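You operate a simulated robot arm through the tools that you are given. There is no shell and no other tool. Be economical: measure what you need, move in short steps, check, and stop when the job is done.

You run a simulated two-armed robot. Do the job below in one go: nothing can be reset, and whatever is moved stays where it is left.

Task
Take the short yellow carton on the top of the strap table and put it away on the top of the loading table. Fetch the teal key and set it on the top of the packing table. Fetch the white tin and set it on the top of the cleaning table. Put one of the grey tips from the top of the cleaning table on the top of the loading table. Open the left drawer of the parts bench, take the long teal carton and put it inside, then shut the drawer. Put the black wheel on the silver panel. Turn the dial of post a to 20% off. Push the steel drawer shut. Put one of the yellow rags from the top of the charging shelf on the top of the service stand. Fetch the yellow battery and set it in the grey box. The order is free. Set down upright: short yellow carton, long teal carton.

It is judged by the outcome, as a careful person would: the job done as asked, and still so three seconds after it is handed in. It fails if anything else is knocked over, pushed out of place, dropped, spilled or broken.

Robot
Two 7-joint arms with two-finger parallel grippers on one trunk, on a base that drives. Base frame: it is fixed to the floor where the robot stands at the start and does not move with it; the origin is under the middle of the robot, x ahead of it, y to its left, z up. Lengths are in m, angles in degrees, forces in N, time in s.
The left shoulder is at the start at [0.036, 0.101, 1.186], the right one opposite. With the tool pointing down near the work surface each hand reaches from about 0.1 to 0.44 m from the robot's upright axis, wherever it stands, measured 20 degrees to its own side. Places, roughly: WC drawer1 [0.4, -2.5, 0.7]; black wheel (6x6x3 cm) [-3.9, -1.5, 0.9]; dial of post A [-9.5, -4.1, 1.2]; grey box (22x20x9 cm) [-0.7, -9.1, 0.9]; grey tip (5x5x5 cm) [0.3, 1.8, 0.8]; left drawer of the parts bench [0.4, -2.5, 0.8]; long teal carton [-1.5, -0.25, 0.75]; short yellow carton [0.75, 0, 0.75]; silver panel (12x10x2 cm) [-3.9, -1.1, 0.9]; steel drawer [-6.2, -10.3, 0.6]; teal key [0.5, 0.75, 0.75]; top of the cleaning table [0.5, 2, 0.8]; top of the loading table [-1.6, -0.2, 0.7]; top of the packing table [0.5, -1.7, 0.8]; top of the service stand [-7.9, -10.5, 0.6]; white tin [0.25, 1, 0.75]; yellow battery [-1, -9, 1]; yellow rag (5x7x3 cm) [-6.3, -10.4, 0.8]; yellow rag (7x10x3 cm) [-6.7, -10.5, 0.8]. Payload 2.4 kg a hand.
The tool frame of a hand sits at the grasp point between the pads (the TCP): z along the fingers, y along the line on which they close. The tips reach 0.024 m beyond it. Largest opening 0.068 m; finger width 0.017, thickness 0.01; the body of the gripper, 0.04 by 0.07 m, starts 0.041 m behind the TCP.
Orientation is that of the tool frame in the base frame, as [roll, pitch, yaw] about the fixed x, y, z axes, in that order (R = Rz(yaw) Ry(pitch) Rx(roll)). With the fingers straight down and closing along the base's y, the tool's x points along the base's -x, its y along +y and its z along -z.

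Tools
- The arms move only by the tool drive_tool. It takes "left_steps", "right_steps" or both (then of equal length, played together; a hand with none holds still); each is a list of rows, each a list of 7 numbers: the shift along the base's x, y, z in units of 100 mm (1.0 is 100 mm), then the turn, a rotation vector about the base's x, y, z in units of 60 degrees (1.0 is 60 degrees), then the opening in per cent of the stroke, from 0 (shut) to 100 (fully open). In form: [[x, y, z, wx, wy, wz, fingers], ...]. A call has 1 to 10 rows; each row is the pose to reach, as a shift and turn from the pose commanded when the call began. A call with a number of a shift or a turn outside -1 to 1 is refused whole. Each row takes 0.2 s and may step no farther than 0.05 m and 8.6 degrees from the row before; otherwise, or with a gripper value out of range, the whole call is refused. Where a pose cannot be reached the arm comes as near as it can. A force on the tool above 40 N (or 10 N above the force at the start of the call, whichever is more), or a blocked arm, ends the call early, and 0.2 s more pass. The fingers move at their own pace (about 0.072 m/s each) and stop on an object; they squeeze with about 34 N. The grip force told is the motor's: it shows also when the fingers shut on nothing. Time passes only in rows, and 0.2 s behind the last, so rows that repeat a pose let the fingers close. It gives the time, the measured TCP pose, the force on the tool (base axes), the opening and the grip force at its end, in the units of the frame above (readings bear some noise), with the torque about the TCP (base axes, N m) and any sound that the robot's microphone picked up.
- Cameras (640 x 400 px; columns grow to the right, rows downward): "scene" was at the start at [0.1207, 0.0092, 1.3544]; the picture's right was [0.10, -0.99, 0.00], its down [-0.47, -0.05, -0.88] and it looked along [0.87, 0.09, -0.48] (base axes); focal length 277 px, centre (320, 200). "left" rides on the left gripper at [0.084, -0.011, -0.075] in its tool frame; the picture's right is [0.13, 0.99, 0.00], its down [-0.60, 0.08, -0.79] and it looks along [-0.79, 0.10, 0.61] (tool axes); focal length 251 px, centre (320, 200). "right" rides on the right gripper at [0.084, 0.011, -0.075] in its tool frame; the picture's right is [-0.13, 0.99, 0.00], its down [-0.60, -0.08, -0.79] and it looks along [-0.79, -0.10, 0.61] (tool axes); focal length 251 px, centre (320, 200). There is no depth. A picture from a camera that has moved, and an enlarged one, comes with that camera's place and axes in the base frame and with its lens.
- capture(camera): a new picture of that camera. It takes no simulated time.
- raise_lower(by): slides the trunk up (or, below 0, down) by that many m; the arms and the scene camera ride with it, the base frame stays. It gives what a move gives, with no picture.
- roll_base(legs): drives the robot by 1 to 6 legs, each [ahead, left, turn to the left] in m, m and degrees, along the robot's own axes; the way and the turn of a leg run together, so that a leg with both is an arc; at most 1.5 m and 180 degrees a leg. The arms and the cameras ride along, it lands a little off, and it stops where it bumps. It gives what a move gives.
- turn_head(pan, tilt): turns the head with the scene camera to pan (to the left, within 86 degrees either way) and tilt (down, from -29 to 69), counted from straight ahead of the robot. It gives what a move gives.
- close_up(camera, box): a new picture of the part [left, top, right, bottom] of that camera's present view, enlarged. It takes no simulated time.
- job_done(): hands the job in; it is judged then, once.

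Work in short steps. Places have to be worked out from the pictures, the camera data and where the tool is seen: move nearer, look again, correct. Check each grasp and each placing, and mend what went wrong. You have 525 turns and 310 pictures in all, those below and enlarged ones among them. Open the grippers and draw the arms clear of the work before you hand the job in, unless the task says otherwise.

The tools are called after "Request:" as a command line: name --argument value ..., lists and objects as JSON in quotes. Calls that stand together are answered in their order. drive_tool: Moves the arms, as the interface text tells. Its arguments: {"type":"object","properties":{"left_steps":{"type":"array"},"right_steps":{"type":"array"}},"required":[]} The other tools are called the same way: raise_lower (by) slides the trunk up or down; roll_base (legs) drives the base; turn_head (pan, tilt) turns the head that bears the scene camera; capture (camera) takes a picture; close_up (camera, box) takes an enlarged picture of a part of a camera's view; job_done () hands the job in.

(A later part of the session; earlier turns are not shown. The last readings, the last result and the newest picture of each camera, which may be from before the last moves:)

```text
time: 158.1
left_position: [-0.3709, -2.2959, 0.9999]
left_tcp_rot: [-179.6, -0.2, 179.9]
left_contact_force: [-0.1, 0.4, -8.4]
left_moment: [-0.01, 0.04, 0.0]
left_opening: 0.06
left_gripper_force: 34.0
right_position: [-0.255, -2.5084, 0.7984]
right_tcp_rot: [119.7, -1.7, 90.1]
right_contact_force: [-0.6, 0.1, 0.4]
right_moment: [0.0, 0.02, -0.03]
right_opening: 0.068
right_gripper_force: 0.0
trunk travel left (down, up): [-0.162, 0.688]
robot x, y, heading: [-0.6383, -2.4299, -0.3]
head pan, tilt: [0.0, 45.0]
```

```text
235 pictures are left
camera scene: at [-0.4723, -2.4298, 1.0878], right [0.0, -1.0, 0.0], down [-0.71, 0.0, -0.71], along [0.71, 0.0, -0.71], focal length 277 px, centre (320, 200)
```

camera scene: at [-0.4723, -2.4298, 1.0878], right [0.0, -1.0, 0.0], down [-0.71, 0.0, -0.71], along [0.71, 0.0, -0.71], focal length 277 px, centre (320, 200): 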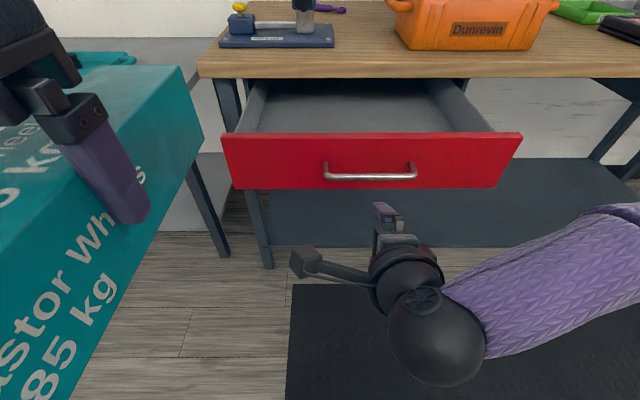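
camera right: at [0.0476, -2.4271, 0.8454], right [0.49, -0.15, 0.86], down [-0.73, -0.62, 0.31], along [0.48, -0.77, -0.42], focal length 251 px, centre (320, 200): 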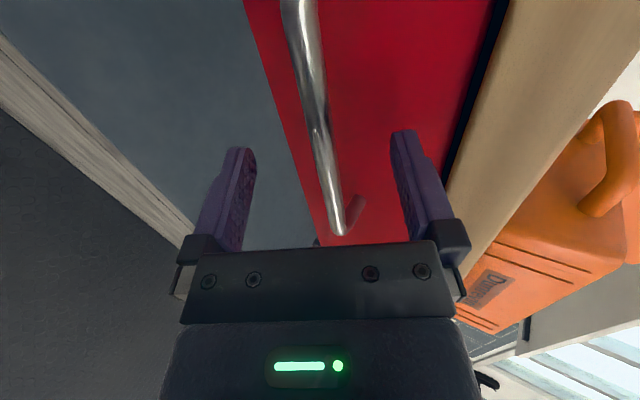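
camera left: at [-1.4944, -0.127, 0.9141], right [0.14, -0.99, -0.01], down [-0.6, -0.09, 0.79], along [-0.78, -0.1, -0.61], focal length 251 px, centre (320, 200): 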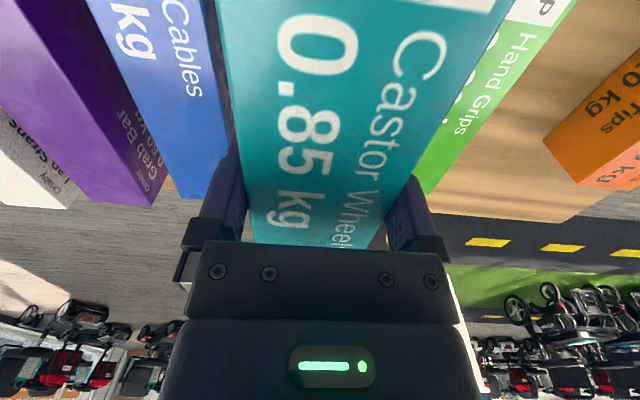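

Clear of the handle. I raise the trunk 0.25 and turn the left wrist +90° so the carton lies along y.

Request:
raise_lower --by 0.25

Request:
drive_tool --left_steps '[[0.1, 0, -0.2, 0, 0, 0.14, 0], [0.2, 0, -0.4, 0, 0, 0.28, 0], [0.3, 0.1, -0.6, 0, 0, 0.42, 0], [0.4, 0.2, -0.8, 0, 0, 0.56, 0], [0.5, 0.3, -1.0, 0, 0, 0.7, 0], [0.5, 0.4, -1.0, 0, 0, 0.75, 0]]'

Request:
drive_tool --left_steps '[[0, 0, 0, 0, 0, 0.14, 0], [0, 0, 0, 0, 0, 0.28, 0], [0, 0, 0, 0, 0, 0.42, 0], [0, 0, 0, 0, 0, 0.56, 0], [0, 0, 0, 0, 0, 0.7, 0], [0, 0, 0, 0, 0, 0.75, 0]]'

Request:
capture --camera "scene"

```text
time: 160.6
left_position: [-0.37, -2.2962, 1.2496]
left_tcp_rot: [-179.7, 0.0, -180.0]
left_contact_force: [-0.2, -0.2, -8.0]
left_moment: [-0.03, 0.05, -0.02]
left_opening: 0.0597
left_gripper_force: 34.1
right_position: [-0.2546, -2.5087, 1.0477]
right_tcp_rot: [119.8, -1.7, 90.0]
right_contact_force: [-0.1, 0.2, -1.2]
right_moment: [-0.03, 0.03, 0.02]
right_opening: 0.0681
right_gripper_force: 0.1
trunk travel left (down, up): [-0.412, 0.438]
robot x, y, heading: [-0.6356, -2.4307, -0.2]
head pan, tilt: [0.0, 45.0]
```

```text
time: 162.0
left_position: [-0.3199, -2.2549, 1.1519]
left_tcp_rot: [-179.7, 0.0, -135.0]
left_contact_force: [0.7, -0.5, -8.6]
left_moment: [-0.01, 0.03, -0.04]
left_opening: 0.06
left_gripper_force: 34.3
right_position: [-0.2544, -2.5078, 1.0486]
right_tcp_rot: [119.7, -1.7, 90.0]
right_contact_force: [-0.4, 0.4, 0.0]
right_moment: [0.01, -0.03, 0.0]
right_opening: 0.0682
right_gripper_force: 0.0
trunk travel left (down, up): [-0.412, 0.438]
robot x, y, heading: [-0.6339, -2.4285, -0.4]
head pan, tilt: [0.0, 45.0]
```

```text
time: 163.4
left_position: [-0.3213, -2.256, 1.1496]
left_tcp_rot: [-179.7, -0.2, -89.9]
left_contact_force: [0.1, 0.0, -9.1]
left_moment: [-0.04, -0.03, 0.01]
left_opening: 0.0602
left_gripper_force: 34.2
right_position: [-0.2552, -2.5087, 1.0479]
right_tcp_rot: [119.8, -1.6, 90.0]
right_contact_force: [0.6, 0.3, -1.0]
right_moment: [-0.03, -0.02, 0.0]
right_opening: 0.0679
right_gripper_force: 0.1
trunk travel left (down, up): [-0.412, 0.438]
robot x, y, heading: [-0.6347, -2.4297, -0.2]
head pan, tilt: [0.0, 45.0]
```

```text
234 pictures are left
camera scene: at [-0.5252, -2.4295, 1.3413], right [0.0, -1.0, 0.0], down [-0.71, 0.0, -0.71], along [0.71, 0.0, -0.71], focal length 277 px, centre (320, 200)
```

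scene: 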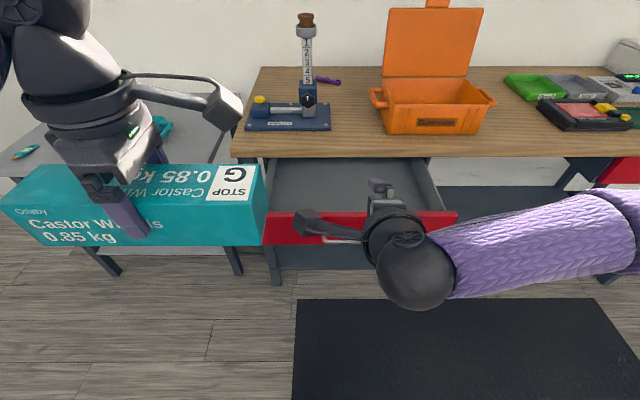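

The carton is still upright and along y. I raise the right hand out of the way, then move base so the left hand comes over the drawer.

Request:
drive_tool --right_steps '[[-0.1, 0, 0.3, 0, 0, 0, 50], [-0.2, 0, 0.6, 0, 0, 0, 50], [-0.3, 0, 0.9, 0, 0, 0, 0], [-0.4, 0, 1.0, 0, 0, 0, 0]]'

Request:
roll_base --legs '[[0, -0.15, 0], [0.22, 0, 0]]'

Request:
capture --camera "scene"

Request:
capture --camera "left"

```text
time: 164.4
left_position: [-0.322, -2.2558, 1.1503]
left_tcp_rot: [-179.8, -0.1, -90.0]
left_contact_force: [-0.7, -0.4, -8.7]
left_moment: [-0.02, 0.03, -0.01]
left_opening: 0.0599
left_gripper_force: 33.9
right_position: [-0.2859, -2.5052, 1.1514]
right_tcp_rot: [119.8, -1.8, 89.8]
right_contact_force: [-0.3, 0.9, -0.1]
right_moment: [0.02, 0.02, 0.01]
right_opening: 0.0
right_gripper_force: 23.9
right hand out of reach, approached as far as the arm can: row 4
trunk travel left (down, up): [-0.412, 0.438]
robot x, y, heading: [-0.6343, -2.4322, -0.1]
head pan, tilt: [0.0, 45.0]
```

```text
time: 167.1
left_position: [-0.1002, -2.4065, 1.1495]
left_tcp_rot: [-179.7, -0.1, -90.0]
left_contact_force: [0.3, -0.4, -8.4]
left_moment: [-0.02, 0.0, -0.01]
left_opening: 0.0599
left_gripper_force: 33.7
right_position: [-0.0662, -2.6549, 1.1503]
right_tcp_rot: [119.9, -1.6, 90.0]
right_contact_force: [-0.8, 0.4, -0.3]
right_moment: [0.0, -0.01, -0.02]
right_opening: 0.0
right_gripper_force: 23.3
trunk travel left (down, up): [-0.412, 0.438]
robot x, y, heading: [-0.4159, -2.5785, -0.2]
head pan, tilt: [0.0, 45.0]
```

```text
233 pictures are left
camera scene: at [-0.3052, -2.5796, 1.3412], right [0.0, -1.0, 0.0], down [-0.71, 0.0, -0.71], along [0.71, 0.0, -0.71], focal length 277 px, centre (320, 200)
```

scene: 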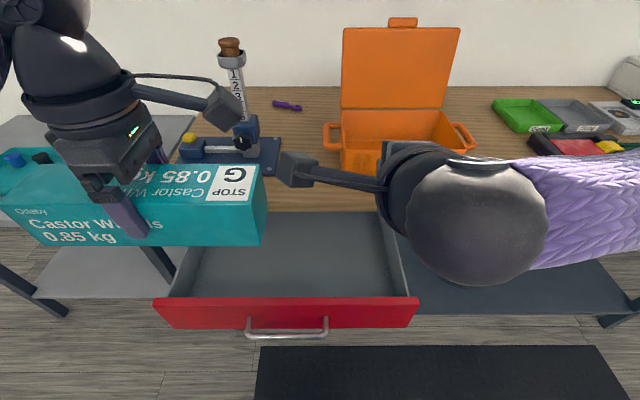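

```text
232 pictures are left
camera left: at [-0.0903, -2.4897, 1.2262], right [-0.99, -0.13, 0.0], down [-0.08, 0.6, 0.79], along [-0.1, 0.79, -0.61], focal length 251 px, centre (320, 200)
```

left: 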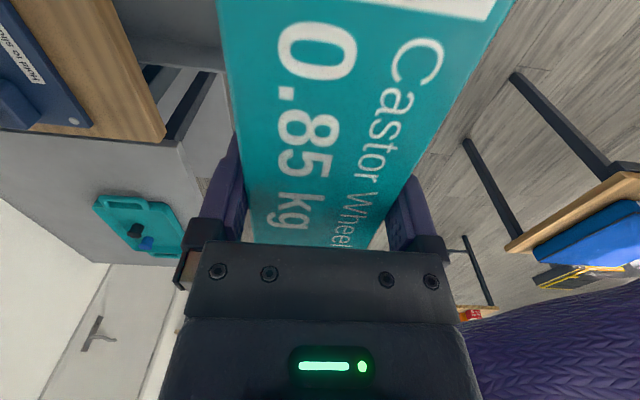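

I move the right hand further right for clearance and creep ahead 4 cm, then lower the left hand to 1.0.

Request:
drive_tool --right_steps '[[0, -0.3, 0, 0, 0, 0, 0], [0, -0.6, 0, 0, 0, 0, 0], [0, -0.9, 0, 0, 0, 0, 0]]' --left_steps '[[0, 0, -0.4, 0, 0, 0, 0], [0, 0, -0.8, 0, 0, 0, 0], [0, 0, -1.0, 0, 0, 0, 0]]'

Request:
roll_base --legs '[[0.04, 0, 0]]'

Request:
drive_tool --left_steps '[[0.2, -0.2, 0, 0, 0, 0, 0], [0.5, -0.5, 0, 0, 0, 0, 0], [0.75, -0.75, 0, 0, 0, 0, 0], [0.75, -0.75, -0.4, 0, 0, 0, 0]]'

Request:
capture --camera "scene"

```text
time: 167.9
left_position: [-0.1017, -2.4044, 1.0518]
left_tcp_rot: [-179.7, 0.0, -90.1]
left_contact_force: [-0.3, -0.7, -8.1]
left_moment: [-0.06, -0.02, -0.02]
left_opening: 0.0598
left_gripper_force: 34.0
right_position: [-0.0476, -2.7456, 1.1556]
right_tcp_rot: [119.8, -1.7, 89.9]
right_contact_force: [0.7, -0.3, -0.1]
right_moment: [0.04, -0.02, 0.02]
right_opening: 0.0001
right_gripper_force: 23.7
right hand out of reach, approached as far as the arm can: row 1, 2, 3
trunk travel left (down, up): [-0.412, 0.438]
robot x, y, heading: [-0.4128, -2.577, -0.4]
head pan, tilt: [0.0, 45.0]
```

```text
time: 168.8
left_position: [-0.0621, -2.4061, 1.0505]
left_tcp_rot: [-179.7, 0.0, -89.9]
left_contact_force: [-0.1, -0.7, -8.8]
left_moment: [-0.03, -0.02, -0.03]
left_opening: 0.06
left_gripper_force: 33.8
right_position: [-0.0072, -2.7442, 1.1541]
right_tcp_rot: [119.9, -1.6, 89.9]
right_contact_force: [-0.1, 0.1, -0.3]
right_moment: [0.0, -0.02, 0.0]
right_opening: 0.0
right_gripper_force: 23.9
trunk travel left (down, up): [-0.412, 0.438]
robot x, y, heading: [-0.378, -2.5814, -0.0]
head pan, tilt: [0.0, 45.0]
```

```text
time: 169.8
left_position: [0.0157, -2.4787, 1.0095]
left_tcp_rot: [-179.7, 0.1, -90.0]
left_contact_force: [-0.4, 0.1, -9.5]
left_moment: [-0.04, -0.01, -0.01]
left_opening: 0.0599
left_gripper_force: 33.8
right_position: [-0.008, -2.7458, 1.1546]
right_tcp_rot: [119.9, -1.7, 90.1]
right_contact_force: [0.0, -1.0, 0.0]
right_moment: [0.05, 0.0, 0.03]
right_opening: 0.0001
right_gripper_force: 23.7
trunk travel left (down, up): [-0.412, 0.438]
robot x, y, heading: [-0.3766, -2.5785, -0.2]
head pan, tilt: [0.0, 45.0]
```

```text
231 pictures are left
camera scene: at [-0.2655, -2.5796, 1.3413], right [0.0, -1.0, 0.0], down [-0.71, 0.0, -0.71], along [0.71, 0.0, -0.71], focal length 277 px, centre (320, 200)
```

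scene: 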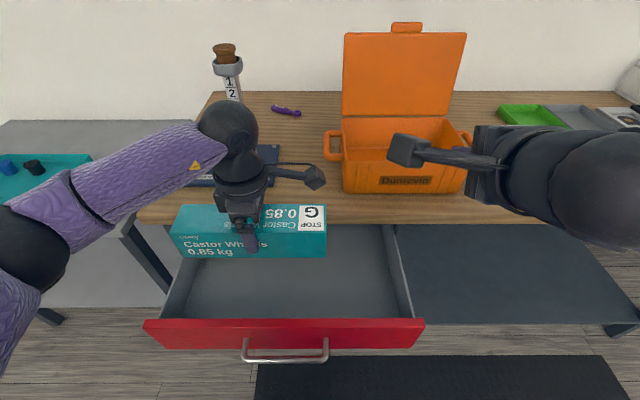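

Well positioned over the drawer. I lower into it.

Request:
drive_tool --left_steps '[[0, 0, -0.4, 0, 0, 0, 0], [0, 0, -0.8, 0, 0, 0, 0], [0, 0, -1.0, 0, 0, 0, 0]]'

Request:
capture --camera "scene"

Request:
drive_tool --left_steps '[[0, 0, -0.2, 0, 0, 0, 0], [0, 0, -0.4, 0, 0, 0, 0], [0, 0, -0.5, 0, 0, 0, 0], [0, 0, -0.6, 0, 0, 0, 0], [0, 0, -0.66, 0, 0, 0, 0], [0, 0, -0.72, 0, 0, 0, 0], [0, 0, -0.77, 0, 0, 0, 0], [0, 0, -0.82, 0, 0, 0, 0], [0, 0, -0.86, 0, 0, 0, 0], [0, 0, -0.9, 0, 0, 0, 0]]'

```text
time: 170.6
left_position: [0.014, -2.4801, 0.9102]
left_tcp_rot: [-179.7, 0.0, -90.0]
left_contact_force: [0.7, 0.2, -8.0]
left_moment: [-0.01, -0.01, -0.02]
left_opening: 0.0603
left_gripper_force: 33.6
right_position: [-0.0075, -2.7462, 1.1541]
right_tcp_rot: [119.8, -1.7, 90.0]
right_contact_force: [0.2, 0.8, -0.7]
right_moment: [0.01, 0.01, 0.03]
right_opening: 0.0
right_gripper_force: 23.5
trunk travel left (down, up): [-0.412, 0.438]
robot x, y, heading: [-0.3713, -2.5758, -0.3]
head pan, tilt: [0.0, 45.0]
```

```text
230 pictures are left
camera scene: at [-0.2656, -2.5799, 1.3413], right [0.0, -1.0, 0.0], down [-0.71, 0.0, -0.71], along [0.71, 0.0, -0.71], focal length 277 px, centre (320, 200)
```

scene: 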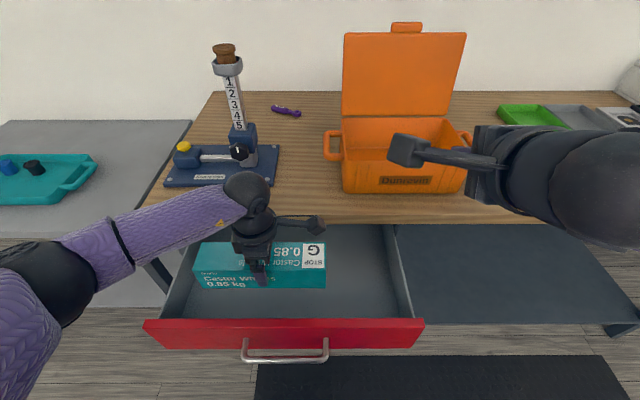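

```text
time: 172.8
left_position: [0.0121, -2.4799, 0.821]
left_tcp_rot: [-179.8, -0.1, -90.0]
left_contact_force: [-0.3, 0.3, -8.6]
left_moment: [-0.04, 0.01, -0.01]
left_opening: 0.0599
left_gripper_force: 34.1
right_position: [-0.0069, -2.7466, 1.1554]
right_tcp_rot: [119.8, -1.8, 90.0]
right_contact_force: [0.0, 0.0, 0.4]
right_moment: [-0.05, -0.02, 0.01]
right_opening: 0.0
right_gripper_force: 23.7
trunk travel left (down, up): [-0.412, 0.438]
robot x, y, heading: [-0.3739, -2.5814, -0.1]
head pan, tilt: [0.0, 45.0]
```

Still hanging free; I lower further in small steps.

Request:
drive_tool --left_steps '[[0, 0, -0.04, 0, 0, 0, 0], [0, 0, -0.08, 0, 0, 0, 0], [0, 0, -0.12, 0, 0, 0, 0], [0, 0, -0.16, 0, 0, 0, 0], [0, 0, -0.2, 0, 0, 0, 0], [0, 0, -0.24, 0, 0, 0, 0], [0, 0, -0.28, 0, 0, 0, 0], [0, 0, -0.32, 0, 0, 0, 0], [0, 0, -0.36, 0, 0, 0, 0]]'

Request:
capture --camera "scene"

```text
time: 174.8
left_position: [0.0124, -2.4802, 0.787]
left_tcp_rot: [-179.5, 0.0, -89.9]
left_contact_force: [-0.2, 3.3, 20.3]
left_moment: [0.59, 0.83, 0.05]
left_opening: 0.0599
left_gripper_force: 34.0
right_position: [-0.0089, -2.7444, 1.1559]
right_tcp_rot: [119.7, -1.7, 90.1]
right_contact_force: [-1.3, -0.4, 1.0]
right_moment: [0.0, 0.04, -0.03]
right_opening: 0.0001
right_gripper_force: 23.5
trunk travel left (down, up): [-0.412, 0.438]
robot x, y, heading: [-0.3749, -2.5765, -0.3]
head pan, tilt: [0.0, 45.0]
```

```text
229 pictures are left
camera scene: at [-0.2673, -2.5799, 1.3419], right [0.0, -1.0, 0.0], down [-0.71, 0.0, -0.71], along [0.71, 0.0, -0.71], focal length 277 px, centre (320, 200)
```

scene: 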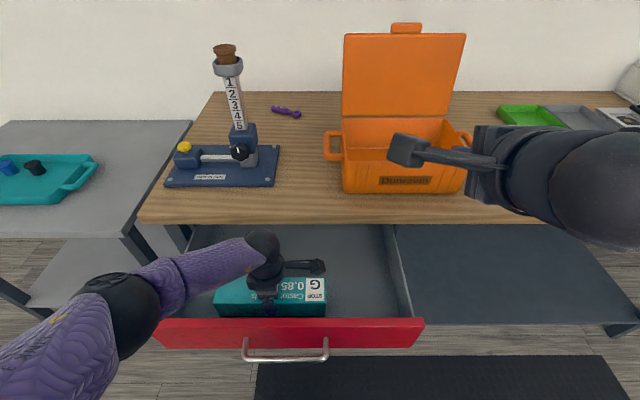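

On the drawer floor. I release and rise straight up.

Request:
drive_tool --left_steps '[[0, 0, 0.03, 0, 0, 0, 100], [0, 0, 0.03, 0, 0, 0, 100], [0, 0, 0.03, 0, 0, 0, 100], [0, 0, 0.3, 0, 0, 0, 100], [0, 0, 0.7, 0, 0, 0, 100], [0, 0, 1.0, 0, 0, 0, 100]]'

Request:
drive_tool --left_steps '[[0, 0, 0.4, 0, 0, 0, 100], [0, 0, 0.8, 0, 0, 0, 100], [0, 0, 1.0, 0, 0, 0, 100]]'

Request:
drive_tool --left_steps '[[0, 0, 0.4, 0, 0, 0, 100], [-0.4, 0.3, 0.8, 0, 0, 0, 100], [-0.8, 0.5, 1.0, 0, 0, 0, 100]]'

Request:
capture --camera "scene"

```text
time: 176.2
left_position: [0.0106, -2.4819, 0.8867]
left_tcp_rot: [-179.8, -0.1, -89.8]
left_contact_force: [-0.1, 0.8, -0.1]
left_moment: [0.0, 0.0, 0.01]
left_opening: 0.068
left_gripper_force: 0.1
right_position: [-0.0072, -2.7455, 1.1545]
right_tcp_rot: [119.8, -1.8, 90.1]
right_contact_force: [0.5, 0.5, -1.4]
right_moment: [-0.02, -0.02, -0.03]
right_opening: 0.0
right_gripper_force: 23.6
trunk travel left (down, up): [-0.412, 0.438]
robot x, y, heading: [-0.3764, -2.58, -0.4]
head pan, tilt: [0.0, 45.0]
```

```text
time: 177.0
left_position: [0.0116, -2.4802, 0.9863]
left_tcp_rot: [-179.7, 0.1, -90.0]
left_contact_force: [-1.2, -0.1, 0.3]
left_moment: [0.02, 0.03, 0.0]
left_opening: 0.068
left_gripper_force: 0.1
right_position: [-0.0087, -2.7458, 1.1539]
right_tcp_rot: [119.8, -1.7, 89.9]
right_contact_force: [0.2, -0.3, 0.5]
right_moment: [0.0, 0.01, 0.0]
right_opening: 0.0002
right_gripper_force: 23.8
trunk travel left (down, up): [-0.412, 0.438]
robot x, y, heading: [-0.3751, -2.5764, -0.5]
head pan, tilt: [0.0, 45.0]
```

```text
refused: row 2 steps farther than a row can; nothing moved
```

```text
228 pictures are left
camera scene: at [-0.2662, -2.58, 1.3414], right [0.0, -1.0, 0.0], down [-0.71, 0.0, -0.71], along [0.71, 0.0, -0.71], focal length 277 px, centre (320, 200)
```

scene: 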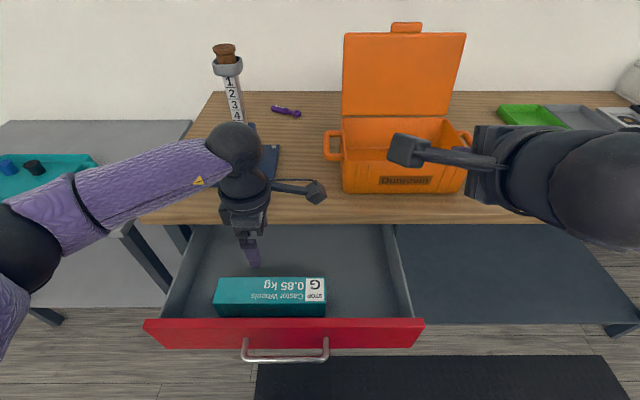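

Carton lies properly in the drawer. I raise and retract the left hand, back off, and bring the right hand back to handle height.

Request:
drive_tool --left_steps '[[0, 0, 0.4, 0, 0, 0, 100], [-0.2, 0.1, 0.8, 0, 0, 0, 100], [-0.5, 0.3, 1.0, 0, 0, 0, 100], [-0.9, 0.5, 1.0, 0, 0, 0, 100]]'

Request:
roll_base --legs '[[-0.3, 0, 0], [0, 0.15, 0.3]]'

Request:
drive_tool --left_steps '[[0, 0, 0.4, 0, 0, 0, 100], [0, 0, 0.8, 0, 0, 0, 100], [-0.2, 0, 1.0, 0, 0, 0, 100], [-0.3, 0, 1.0, 0, 0, 0, 100]]' --right_steps '[[0, 0.3, -0.3, 0, 0, 0, 100], [0, 0.6, -0.6, 0, 0, 0, 100], [0.1, 0.9, -0.9, 0, 0, 0, 100], [0.2, 0.9, -1.0, 0, 0, 0, 100]]'

Request:
raise_lower --by -0.25

Request:
capture --camera "scene"

```text
time: 178.0
left_position: [-0.0786, -2.4309, 1.0844]
left_tcp_rot: [-179.7, -0.1, -90.0]
left_contact_force: [0.5, 0.9, -0.4]
left_moment: [0.0, 0.05, 0.03]
left_opening: 0.0679
left_gripper_force: 0.1
right_position: [-0.0087, -2.7453, 1.1547]
right_tcp_rot: [119.8, -1.7, 90.0]
right_contact_force: [-0.4, -0.1, 0.2]
right_moment: [0.0, 0.02, 0.03]
right_opening: 0.0001
right_gripper_force: 23.4
trunk travel left (down, up): [-0.412, 0.438]
robot x, y, heading: [-0.3758, -2.5814, -0.2]
head pan, tilt: [0.0, 45.0]
```

```text
time: 181.0
left_position: [-0.3803, -2.2764, 1.0843]
left_tcp_rot: [-179.7, -0.1, -90.2]
left_contact_force: [-0.7, 0.6, -0.9]
left_moment: [-0.03, -0.01, 0.03]
left_opening: 0.0681
left_gripper_force: 0.1
right_position: [-0.3121, -2.5918, 1.1549]
right_tcp_rot: [119.8, -1.6, 89.7]
right_contact_force: [-0.6, -0.8, -0.5]
right_moment: [0.0, -0.03, 0.0]
right_opening: 0.0
right_gripper_force: 23.9
trunk travel left (down, up): [-0.412, 0.438]
robot x, y, heading: [-0.6781, -2.4204, -0.6]
head pan, tilt: [0.0, 45.0]
```

```text
time: 182.0
left_position: [-0.409, -2.2773, 1.1863]
left_tcp_rot: [-179.7, -0.1, -90.2]
left_contact_force: [-0.3, 0.6, -0.2]
left_moment: [-0.01, 0.02, 0.02]
left_opening: 0.0681
left_gripper_force: 0.1
right_position: [-0.2915, -2.5026, 1.0548]
right_tcp_rot: [119.9, -1.7, 89.9]
right_contact_force: [-0.7, 0.2, -0.1]
right_moment: [-0.03, -0.01, -0.01]
right_opening: 0.0679
right_gripper_force: 0.0
trunk travel left (down, up): [-0.412, 0.438]
robot x, y, heading: [-0.6803, -2.4273, -0.5]
head pan, tilt: [0.0, 45.0]
```

```text
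time: 184.6
left_position: [-0.4096, -2.2782, 0.9348]
left_tcp_rot: [-179.7, -0.1, -90.2]
left_contact_force: [-0.2, 1.2, 0.2]
left_moment: [0.01, -0.03, 0.01]
left_opening: 0.0681
left_gripper_force: 0.0
right_position: [-0.2912, -2.5034, 0.8048]
right_tcp_rot: [119.9, -1.7, 89.7]
right_contact_force: [0.8, -0.6, 0.4]
right_moment: [-0.01, -0.03, 0.01]
right_opening: 0.068
right_gripper_force: 0.0
trunk travel left (down, up): [-0.162, 0.688]
robot x, y, heading: [-0.6797, -2.4283, -0.5]
head pan, tilt: [0.0, 45.0]
```

```text
227 pictures are left
camera scene: at [-0.5151, -2.4264, 1.0879], right [-0.01, -1.0, 0.0], down [-0.71, 0.0, -0.71], along [0.71, 0.0, -0.71], focal length 277 px, centre (320, 200)
```

scene: 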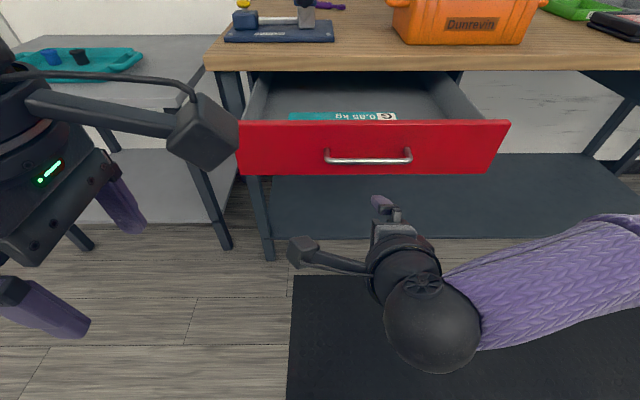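

I fine-adjust right z, raise the left hand, and approach the handle.

Request:
drive_tool --left_steps '[[0, 0, 0.3, 0, 0, 0, 100], [0, 0, 0.6, 0, 0, 0, 100], [0, 0, 0.8, 0, 0, 0, 100]]' --right_steps '[[0, -0.03, -0.03, 0, 0, 0, 100], [0, -0.05, -0.08, 0, 0, 0, 100], [0, -0.05, -0.08, 0, 0, 0, 100]]'

Request:
roll_base --legs '[[0.155, 0, 0.5]]'

Request:
capture --camera "right"

```text
time: 185.4
left_position: [-0.41, -2.2772, 1.0159]
left_tcp_rot: [-179.7, -0.1, -90.2]
left_contact_force: [0.4, 0.5, 0.1]
left_moment: [-0.01, 0.02, 0.03]
left_opening: 0.0677
left_gripper_force: 0.1
right_position: [-0.2904, -2.5076, 0.7982]
right_tcp_rot: [119.7, -1.7, 89.8]
right_contact_force: [1.2, 0.9, -0.1]
right_moment: [-0.05, 0.0, 0.02]
right_opening: 0.068
right_gripper_force: 0.1
trunk travel left (down, up): [-0.162, 0.688]
robot x, y, heading: [-0.678, -2.4208, -0.3]
head pan, tilt: [0.0, 45.0]
```

```text
time: 186.8
left_position: [-0.2565, -2.2755, 1.0159]
left_tcp_rot: [-179.7, 0.0, -89.7]
left_contact_force: [-0.8, -0.4, -0.3]
left_moment: [0.0, 0.03, 0.02]
left_opening: 0.0678
left_gripper_force: 0.1
right_position: [-0.1346, -2.5059, 0.7974]
right_tcp_rot: [119.8, -1.7, 90.3]
right_contact_force: [0.4, 0.2, 0.1]
right_moment: [-0.04, -0.03, -0.03]
right_opening: 0.0681
right_gripper_force: 0.0
trunk travel left (down, up): [-0.162, 0.688]
robot x, y, heading: [-0.5223, -2.4235, -0.1]
head pan, tilt: [0.0, 45.0]
```

```text
226 pictures are left
camera right: at [-0.1947, -2.4221, 0.846], right [0.49, -0.15, 0.86], down [-0.72, -0.62, 0.31], along [0.48, -0.77, -0.41], focal length 251 px, centre (320, 200)
```

right: 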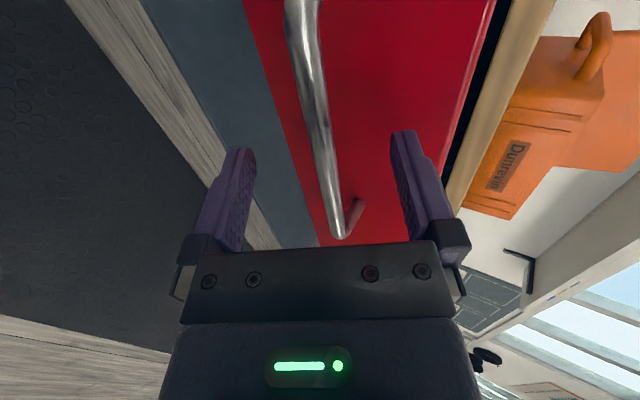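

The bar lies between the fingers as before. I close and push the drawer shut by driving ahead.

Request:
drive_tool --right_steps '[[0, 0, 0, 0, 0, 0, 50], [0, 0, 0, 0, 0, 0, 0], [0, 0, 0, 0, 0, 0, 0], [0, 0, 0.03, 0, 0, 0, 0], [0, 0, 0.03, 0, 0, 0, 0]]'

Request:
roll_base --legs '[[0.22, 0, 0]]'

Request:
roll_base --legs '[[0.03, 0, 0]]'

Request:
capture --camera "scene"

```text
time: 188.0
left_position: [-0.2563, -2.2751, 1.015]
left_tcp_rot: [-179.6, -0.1, -89.6]
left_contact_force: [0.9, 0.4, -0.3]
left_moment: [-0.01, -0.01, 0.04]
left_opening: 0.0681
left_gripper_force: 0.0
right_position: [-0.1339, -2.5045, 0.799]
right_tcp_rot: [120.0, -1.6, 90.3]
right_contact_force: [0.3, -0.2, -2.6]
right_moment: [-0.58, 0.05, 0.16]
right_opening: 0.012
right_gripper_force: 31.9
trunk travel left (down, up): [-0.162, 0.688]
robot x, y, heading: [-0.5198, -2.4284, -0.1]
head pan, tilt: [0.0, 45.0]
```

```text
time: 189.7
left_position: [-0.0374, -2.2751, 1.0152]
left_tcp_rot: [-179.7, 0.0, -89.8]
left_contact_force: [0.2, -0.1, 0.7]
left_moment: [-0.02, 0.01, 0.01]
left_opening: 0.0679
left_gripper_force: 0.0
right_position: [0.0839, -2.5058, 0.7984]
right_tcp_rot: [119.9, -1.7, 90.3]
right_contact_force: [1.1, 0.2, -17.6]
right_moment: [-0.43, 0.34, 0.39]
right_opening: 0.0118
right_gripper_force: 32.6
trunk travel left (down, up): [-0.162, 0.688]
robot x, y, heading: [-0.3072, -2.4241, 0.2]
head pan, tilt: [0.0, 45.0]
```

```text
time: 191.1
left_position: [-0.0089, -2.2747, 1.0167]
left_tcp_rot: [-179.6, -0.2, -89.7]
left_contact_force: [0.2, 0.3, -0.4]
left_moment: [-0.02, 0.0, 0.03]
left_opening: 0.068
left_gripper_force: 0.0
right_position: [0.1106, -2.5035, 0.7973]
right_tcp_rot: [120.4, -1.4, 90.6]
right_contact_force: [-4.4, -0.8, 2.8]
right_moment: [-0.44, 0.0, 0.48]
right_opening: 0.0117
right_gripper_force: 32.6
trunk travel left (down, up): [-0.162, 0.688]
robot x, y, heading: [-0.2733, -2.4275, 0.1]
head pan, tilt: [0.0, 45.0]
stopped in leg 1: the force on the tool passed its limit at 41 N (the readings are from after the stop); the commanded pose is now the measured one
```

```text
225 pictures are left
camera scene: at [-0.1132, -2.4248, 1.0881], right [0.0, -1.0, 0.0], down [-0.71, 0.0, -0.71], along [0.71, 0.0, -0.71], focal length 277 px, centre (320, 200)
```

scene: 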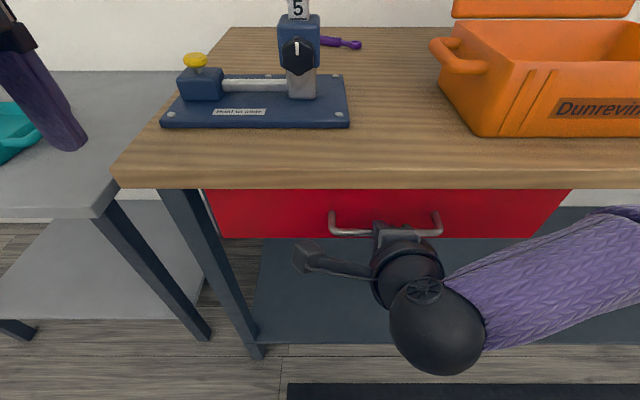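

Shut fully (stop reached). I release and back away.

Request:
drive_tool --right_steps '[[0, 0, 0, 0, 0, 0, 60], [0, 0, 0, 0, 0, 0, 100], [0, 0, 0, 0, 0, 0, 100], [0, 0, 0, 0, 0, 0, 100]]'

Request:
roll_base --legs '[[-0.15, 0, 0], [-0.3, 0, 0]]'

Request:
raise_lower --by 0.2

Request:
capture --camera "scene"

```text
time: 192.1
left_position: [-0.0088, -2.2758, 1.0148]
left_tcp_rot: [-179.7, -0.2, -89.6]
left_contact_force: [0.4, 0.5, 0.3]
left_moment: [0.0, 0.04, 0.0]
left_opening: 0.068
left_gripper_force: 0.0
right_position: [0.1119, -2.5039, 0.7973]
right_tcp_rot: [120.4, -1.5, 90.4]
right_contact_force: [0.2, 0.6, 0.2]
right_moment: [-0.03, 0.02, -0.01]
right_opening: 0.068
right_gripper_force: 0.1
trunk travel left (down, up): [-0.162, 0.688]
robot x, y, heading: [-0.2734, -2.4233, 0.5]
head pan, tilt: [0.0, 45.0]
```

```text
time: 195.1
left_position: [-0.4602, -2.2772, 1.0146]
left_tcp_rot: [-179.7, 0.0, -89.7]
left_contact_force: [0.1, 0.2, -0.8]
left_moment: [0.01, -0.01, 0.01]
left_opening: 0.0679
left_gripper_force: 0.0
right_position: [-0.3403, -2.506, 0.7971]
right_tcp_rot: [120.4, -1.5, 90.5]
right_contact_force: [0.2, -0.1, 0.0]
right_moment: [-0.02, 0.02, 0.0]
right_opening: 0.0677
right_gripper_force: 0.0
trunk travel left (down, up): [-0.162, 0.688]
robot x, y, heading: [-0.7296, -2.4298, 0.1]
head pan, tilt: [0.0, 45.0]
```

```text
time: 197.3
left_position: [-0.4597, -2.2758, 1.2156]
left_tcp_rot: [-179.7, -0.1, -89.8]
left_contact_force: [0.2, -0.3, 0.2]
left_moment: [0.0, -0.02, -0.01]
left_opening: 0.0681
left_gripper_force: 0.1
right_position: [-0.3406, -2.5058, 0.9973]
right_tcp_rot: [120.4, -1.6, 90.3]
right_contact_force: [0.5, 0.5, -0.2]
right_moment: [-0.03, 0.03, 0.02]
right_opening: 0.0679
right_gripper_force: 0.1
trunk travel left (down, up): [-0.362, 0.488]
robot x, y, heading: [-0.7266, -2.4264, 0.2]
head pan, tilt: [0.0, 45.0]
```

```text
224 pictures are left
camera scene: at [-0.6101, -2.4263, 1.2909], right [0.0, -1.0, 0.0], down [-0.71, 0.0, -0.71], along [0.71, 0.0, -0.71], focal length 277 px, centre (320, 200)
```

scene: 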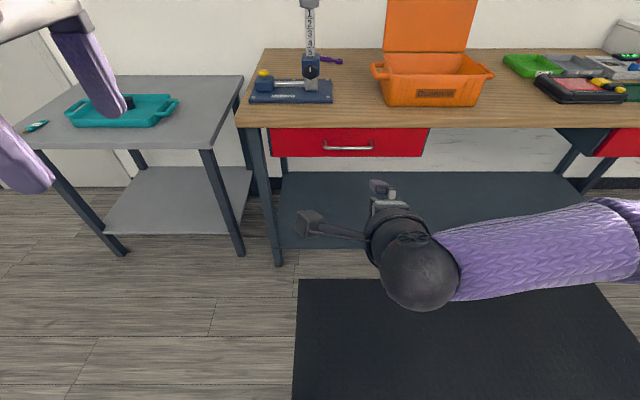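

The drawer is shut and the key still in place. Next the yellow carton, which I will reach from the right end of the strap table. First I turn the right hand back to pointing down.

Request:
drive_tool --right_steps '[[0, 0, 0, 0, 0.14, 0, 100], [0, 0, 0, 0, 0.28, 0, 100], [0, 0, 0.2, 0, 0.42, 0, 100], [0, 0, 0.4, 0, 0.56, 0, 100], [0, 0, 0.6, 0, 0.7, 0, 100], [0, 0, 0.8, 0, 0.84, 0, 100], [0, 0, 1.0, 0, 0.98, 0, 100]]'

Request:
roll_base --legs '[[0, 1.0, 0], [0, 0.78, 0], [0, 0, 90]]'

Request:
roll_base --legs '[[0, -0.95, 0]]'

Request:
turn_head --pan -10 --tilt 35

Request:
capture --camera "scene"

```text
time: 198.9
left_position: [-0.4605, -2.2769, 1.2154]
left_tcp_rot: [-179.7, -0.2, -89.8]
left_contact_force: [0.4, -1.0, -1.1]
left_moment: [0.0, 0.02, 0.03]
left_opening: 0.0681
left_gripper_force: 0.0
right_position: [-0.3405, -2.5075, 1.097]
right_tcp_rot: [179.4, -1.1, 89.0]
right_contact_force: [0.5, 0.4, -0.4]
right_moment: [-0.03, 0.01, 0.02]
right_opening: 0.068
right_gripper_force: 0.0
trunk travel left (down, up): [-0.362, 0.488]
robot x, y, heading: [-0.7271, -2.4264, 0.3]
head pan, tilt: [0.0, 45.0]
```

```text
time: 211.8
left_position: [-0.8916, -0.3729, 1.2163]
left_tcp_rot: [-179.7, -0.2, 1.2]
left_contact_force: [0.2, -0.1, 0.4]
left_moment: [0.01, 0.03, 0.0]
left_opening: 0.0679
left_gripper_force: 0.0
right_position: [-0.6622, -0.2491, 1.0965]
right_tcp_rot: [179.2, -1.2, 179.8]
right_contact_force: [0.6, 0.5, 0.7]
right_moment: [0.02, 0.01, 0.03]
right_opening: 0.0679
right_gripper_force: 0.0
trunk travel left (down, up): [-0.362, 0.488]
robot x, y, heading: [-0.7338, -0.6422, 90.7]
head pan, tilt: [0.0, 45.0]
```

```text
time: 216.7
left_position: [0.0493, -0.3539, 1.2154]
left_tcp_rot: [-179.8, 0.0, 1.6]
left_contact_force: [0.6, 0.8, 0.3]
left_moment: [-0.03, -0.04, -0.02]
left_opening: 0.068
left_gripper_force: 0.0
right_position: [0.2766, -0.2291, 1.0956]
right_tcp_rot: [179.2, -1.2, -179.7]
right_contact_force: [0.0, 0.2, 1.4]
right_moment: [0.01, -0.01, 0.01]
right_opening: 0.068
right_gripper_force: 0.0
trunk travel left (down, up): [-0.362, 0.488]
robot x, y, heading: [0.2074, -0.6187, 91.5]
head pan, tilt: [0.0, 45.0]
```

```text
time: 217.4
left_position: [0.0495, -0.3549, 1.2163]
left_tcp_rot: [-179.6, -0.1, 1.7]
left_contact_force: [-1.2, 0.7, 0.9]
left_moment: [-0.03, 0.01, -0.01]
left_opening: 0.0679
left_gripper_force: 0.1
right_position: [0.2775, -0.2287, 1.0964]
right_tcp_rot: [179.2, -1.1, -179.7]
right_contact_force: [0.0, 0.6, -0.2]
right_moment: [0.03, 0.04, 0.0]
right_opening: 0.0681
right_gripper_force: 0.1
trunk travel left (down, up): [-0.362, 0.488]
robot x, y, heading: [0.2064, -0.6159, 91.3]
head pan, tilt: [-10.0, 35.0]
```

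```text
223 pictures are left
camera scene: at [0.2166, -0.4926, 1.3058], right [0.99, -0.15, 0.0], down [-0.08, -0.57, -0.82], along [0.12, 0.81, -0.57], focal length 277 px, centre (320, 200)
```

scene: 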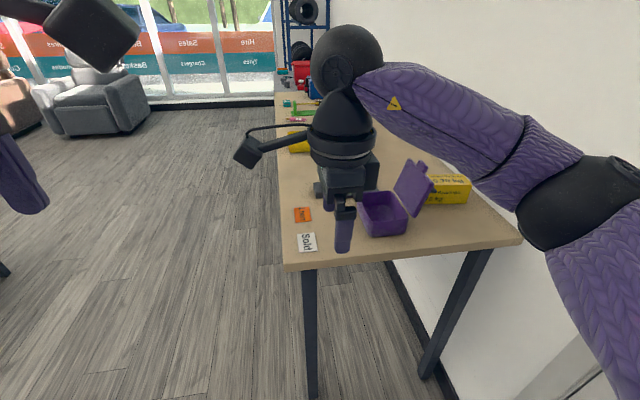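

The lid leans back toward the carton. I go closer from the right end: right 0.2, then ahead 0.2, and look again.

Request:
roll_base --legs '[[0, -0.2, -8], [0.2, 0, 0]]'

Request:
turn_head --pan -20 --tilt 40

Request:
capture --camera "scene"

Request:
capture --camera "right"

```text
time: 220.2
left_position: [0.303, -0.148, 1.2155]
left_tcp_rot: [-179.8, -0.2, -6.1]
left_contact_force: [0.9, -0.1, 0.5]
left_moment: [0.04, 0.0, 0.01]
left_opening: 0.0677
left_gripper_force: 0.2
right_position: [0.546, -0.0539, 1.0953]
right_tcp_rot: [179.4, -1.1, 172.6]
right_contact_force: [-0.1, 0.7, 0.6]
right_moment: [-0.01, 0.03, -0.04]
right_opening: 0.0678
right_gripper_force: 0.1
trunk travel left (down, up): [-0.362, 0.488]
robot x, y, heading: [0.4235, -0.4286, 83.8]
head pan, tilt: [-10.0, 35.0]
```

```text
time: 220.9
left_position: [0.3029, -0.1478, 1.2152]
left_tcp_rot: [-179.8, 0.0, -6.1]
left_contact_force: [0.5, 0.0, 0.8]
left_moment: [-0.01, 0.01, 0.02]
left_opening: 0.0678
left_gripper_force: 0.0
right_position: [0.5442, -0.0544, 1.0957]
right_tcp_rot: [179.2, -1.2, 172.6]
right_contact_force: [0.3, -0.7, 0.0]
right_moment: [0.02, 0.0, -0.01]
right_opening: 0.0682
right_gripper_force: 0.1
trunk travel left (down, up): [-0.362, 0.488]
robot x, y, heading: [0.4221, -0.4301, 83.9]
head pan, tilt: [-20.0, 40.0]
```

```text
222 pictures are left
camera scene: at [0.4627, -0.3165, 1.2983], right [0.9, -0.44, 0.0], down [-0.28, -0.58, -0.77], along [0.34, 0.69, -0.64], focal length 277 px, centre (320, 200)
```

scene: 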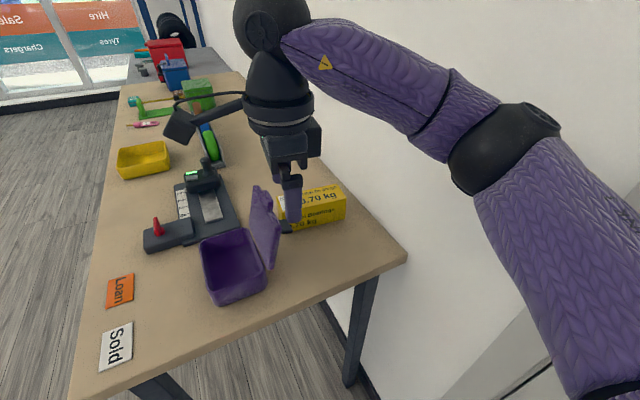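

```text
221 pictures are left
camera right: at [0.4652, -0.0337, 1.1729], right [0.26, 0.97, 0.01], down [0.6, -0.17, 0.78], along [0.76, -0.19, -0.63], focal length 251 px, centre (320, 200)
```

right: 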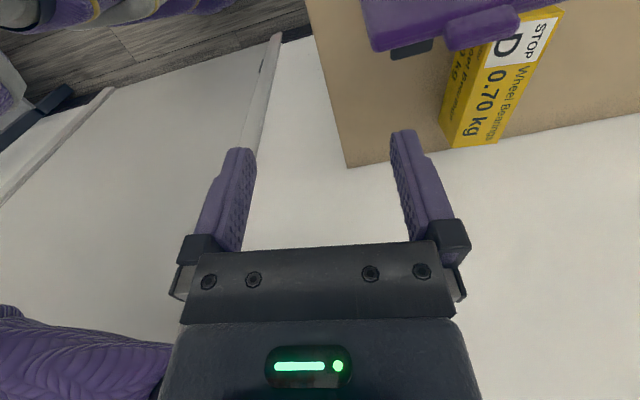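

Request:
close_up --camera "scene" --box '[190, 160, 370, 310]'

Request:
close_up --camera "right" --box '[340, 0, 620, 180]'

```text
2.67 times, centred on (280, 235) of scene
camera zoom: at [0.4627, -0.3165, 1.2983], right [0.9, -0.44, 0.0], down [-0.28, -0.58, -0.77], along [0.34, 0.69, -0.64], focal length 739 px, centre (427, 107)
```

zoom: 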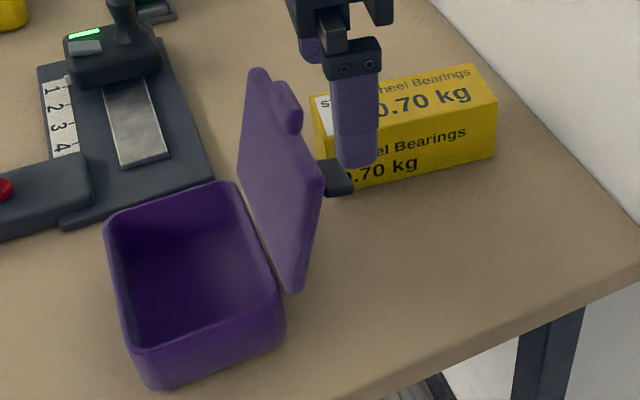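

```text
2.22 times, centred on (480, 90) of right
camera zoom: at [0.4652, -0.0337, 1.1729], right [0.26, 0.97, 0.01], down [0.6, -0.17, 0.78], along [0.76, -0.19, -0.63], focal length 559 px, centre (-36, 444)
```

zoom: 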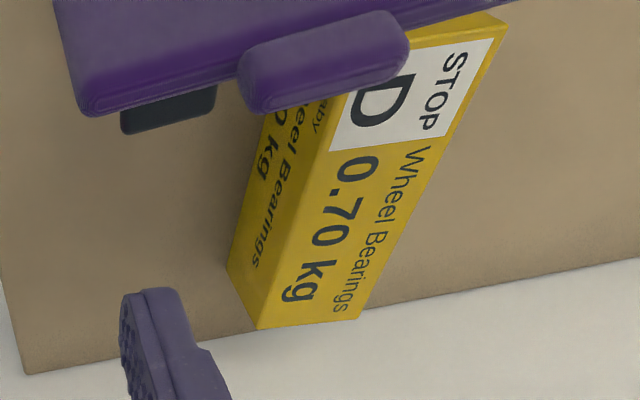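

Carton D: centre (0.666, 0.136), yaw −9°, ~0.155×0.062, top ≈0.892; lid edge at x≤0.55, y≤0.12. I drive 0.17 ahead and bring the right hand above it with matching yaw.

Request:
roll_base --legs '[[0.17, 0, 0]]'

Request:
drive_tool --right_steps '[[0.25, 0.05, 0, 0, 0, 0, 100], [0.5, 0.1, 0, 0, 0, 0, 100], [0.8, 0.15, 0, 0, 0, -0.03, 100], [0.95, 0.15, 0, 0, 0, -0.03, 100]]'

Request:
capture --camera "scene"

Request:
capture --camera "right"

```text
time: 222.3
left_position: [0.3214, 0.0221, 1.2159]
left_tcp_rot: [-179.6, -0.1, -6.2]
left_contact_force: [0.9, 0.1, -0.9]
left_moment: [0.01, 0.02, 0.01]
left_opening: 0.0684
left_gripper_force: 0.0
right_position: [0.5646, 0.1169, 1.0962]
right_tcp_rot: [179.3, -1.1, 172.7]
right_contact_force: [0.6, 0.9, -0.5]
right_moment: [-0.05, 0.0, -0.04]
right_opening: 0.068
right_gripper_force: 0.0
trunk travel left (down, up): [-0.362, 0.488]
robot x, y, heading: [0.4432, -0.2594, 84.0]
head pan, tilt: [-20.0, 40.0]
```

```text
time: 223.3
left_position: [0.313, 0.0259, 1.2124]
left_tcp_rot: [-179.8, -0.4, -5.8]
left_contact_force: [-0.4, 0.1, -0.7]
left_moment: [-0.02, 0.04, 0.02]
left_opening: 0.0678
left_gripper_force: 0.1
right_position: [0.6505, 0.1375, 1.0961]
right_tcp_rot: [179.4, -0.7, 171.3]
right_contact_force: [-0.2, 0.4, -0.4]
right_moment: [-0.01, 0.01, -0.01]
right_opening: 0.0679
right_gripper_force: 0.0
trunk travel left (down, up): [-0.362, 0.488]
robot x, y, heading: [0.4443, -0.2604, 84.0]
head pan, tilt: [-20.0, 40.0]
```

```text
218 pictures are left
camera scene: at [0.4733, -0.1414, 1.298], right [0.9, -0.44, 0.01], down [-0.28, -0.58, -0.77], along [0.34, 0.69, -0.64], focal length 277 px, centre (320, 200)
```

scene: 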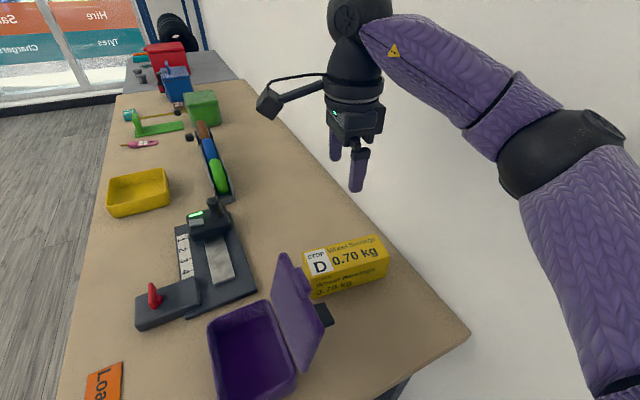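

```text
217 pictures are left
camera right: at [0.5707, 0.16, 1.1721], right [0.28, 0.96, 0.01], down [0.59, -0.18, 0.79], along [0.76, -0.21, -0.62], focal length 251 px, centre (320, 200)
```

right: 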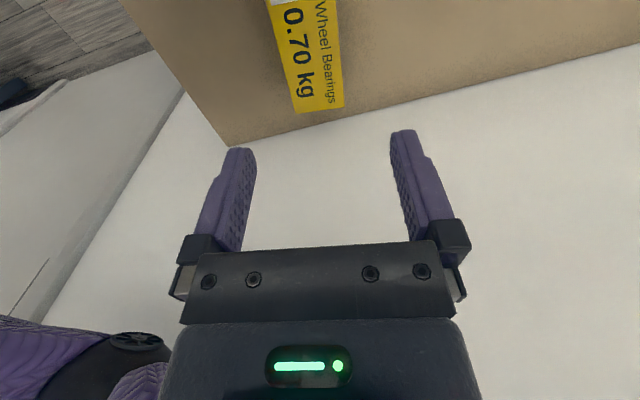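

The left hand and camera shifted slightly, so the right elbow probably leans on the wall. I retract the hand a bit, then turn the base left 10° and shift away from the wall.

Request:
drive_tool --right_steps '[[-0.3, 0, 0, 0, 0, 0, 100], [-0.6, 0, 0, 0, 0, 0, 100], [-0.8, 0, 0, 0, 0, 0, 100]]'

Request:
roll_base --legs '[[0, 0.03, 10]]'

Request:
drive_tool --right_steps '[[0, 0, -0.3, 0, 0, -0.05, 100], [0, 0, -0.5, 0, 0, -0.1, 100], [0, 0, -0.6, 0, 0, -0.15, 100]]'

Request:
capture --camera "scene"

```text
time: 224.2
left_position: [0.3217, 0.0226, 1.2148]
left_tcp_rot: [-179.7, -0.2, -6.0]
left_contact_force: [-0.2, -0.6, 0.9]
left_moment: [-0.01, -0.02, -0.01]
left_opening: 0.068
left_gripper_force: 0.1
right_position: [0.5783, 0.1281, 1.097]
right_tcp_rot: [179.1, -1.2, 170.7]
right_contact_force: [0.2, 0.0, 0.7]
right_moment: [0.0, -0.04, -0.02]
right_opening: 0.0679
right_gripper_force: 0.1
trunk travel left (down, up): [-0.362, 0.488]
robot x, y, heading: [0.44, -0.2579, 83.8]
head pan, tilt: [-20.0, 40.0]
```

```text
time: 225.2
left_position: [0.2441, -0.002, 1.2149]
left_tcp_rot: [-179.7, -0.1, 3.9]
left_contact_force: [0.1, 0.1, -0.8]
left_moment: [-0.02, -0.03, 0.0]
left_opening: 0.0679
left_gripper_force: 0.1
right_position: [0.4774, 0.1469, 1.0963]
right_tcp_rot: [179.1, -1.2, -179.1]
right_contact_force: [0.0, 0.1, 0.5]
right_moment: [0.01, 0.01, 0.0]
right_opening: 0.068
right_gripper_force: 0.0
trunk travel left (down, up): [-0.362, 0.488]
robot x, y, heading: [0.4097, -0.2621, 93.6]
head pan, tilt: [-20.0, 40.0]
```

```text
time: 226.0
left_position: [0.2445, -0.0021, 1.2168]
left_tcp_rot: [-179.7, -0.1, 4.0]
left_contact_force: [0.5, -0.3, -0.2]
left_moment: [-0.02, -0.01, 0.01]
left_opening: 0.0681
left_gripper_force: 0.0
right_position: [0.4783, 0.147, 1.035]
right_tcp_rot: [179.1, -1.1, 171.7]
right_contact_force: [-0.4, -0.8, -0.5]
right_moment: [-0.01, 0.02, -0.01]
right_opening: 0.0678
right_gripper_force: 0.1
trunk travel left (down, up): [-0.362, 0.488]
robot x, y, heading: [0.4126, -0.2569, 93.6]
head pan, tilt: [-20.0, 40.0]
```

```text
216 pictures are left
camera scene: at [0.4309, -0.1399, 1.2983], right [0.96, -0.28, 0.0], down [-0.18, -0.62, -0.77], along [0.21, 0.74, -0.64], focal length 277 px, centre (320, 200)
```

scene: 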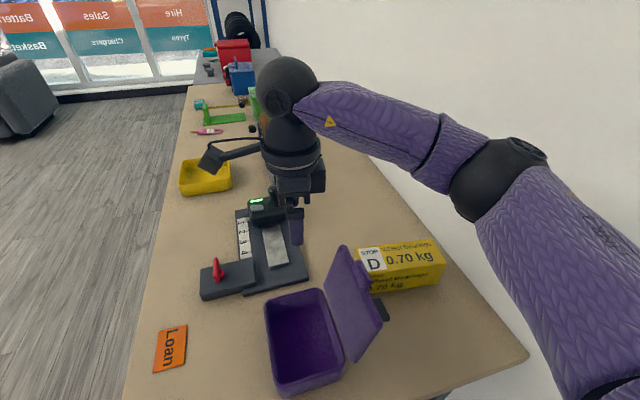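

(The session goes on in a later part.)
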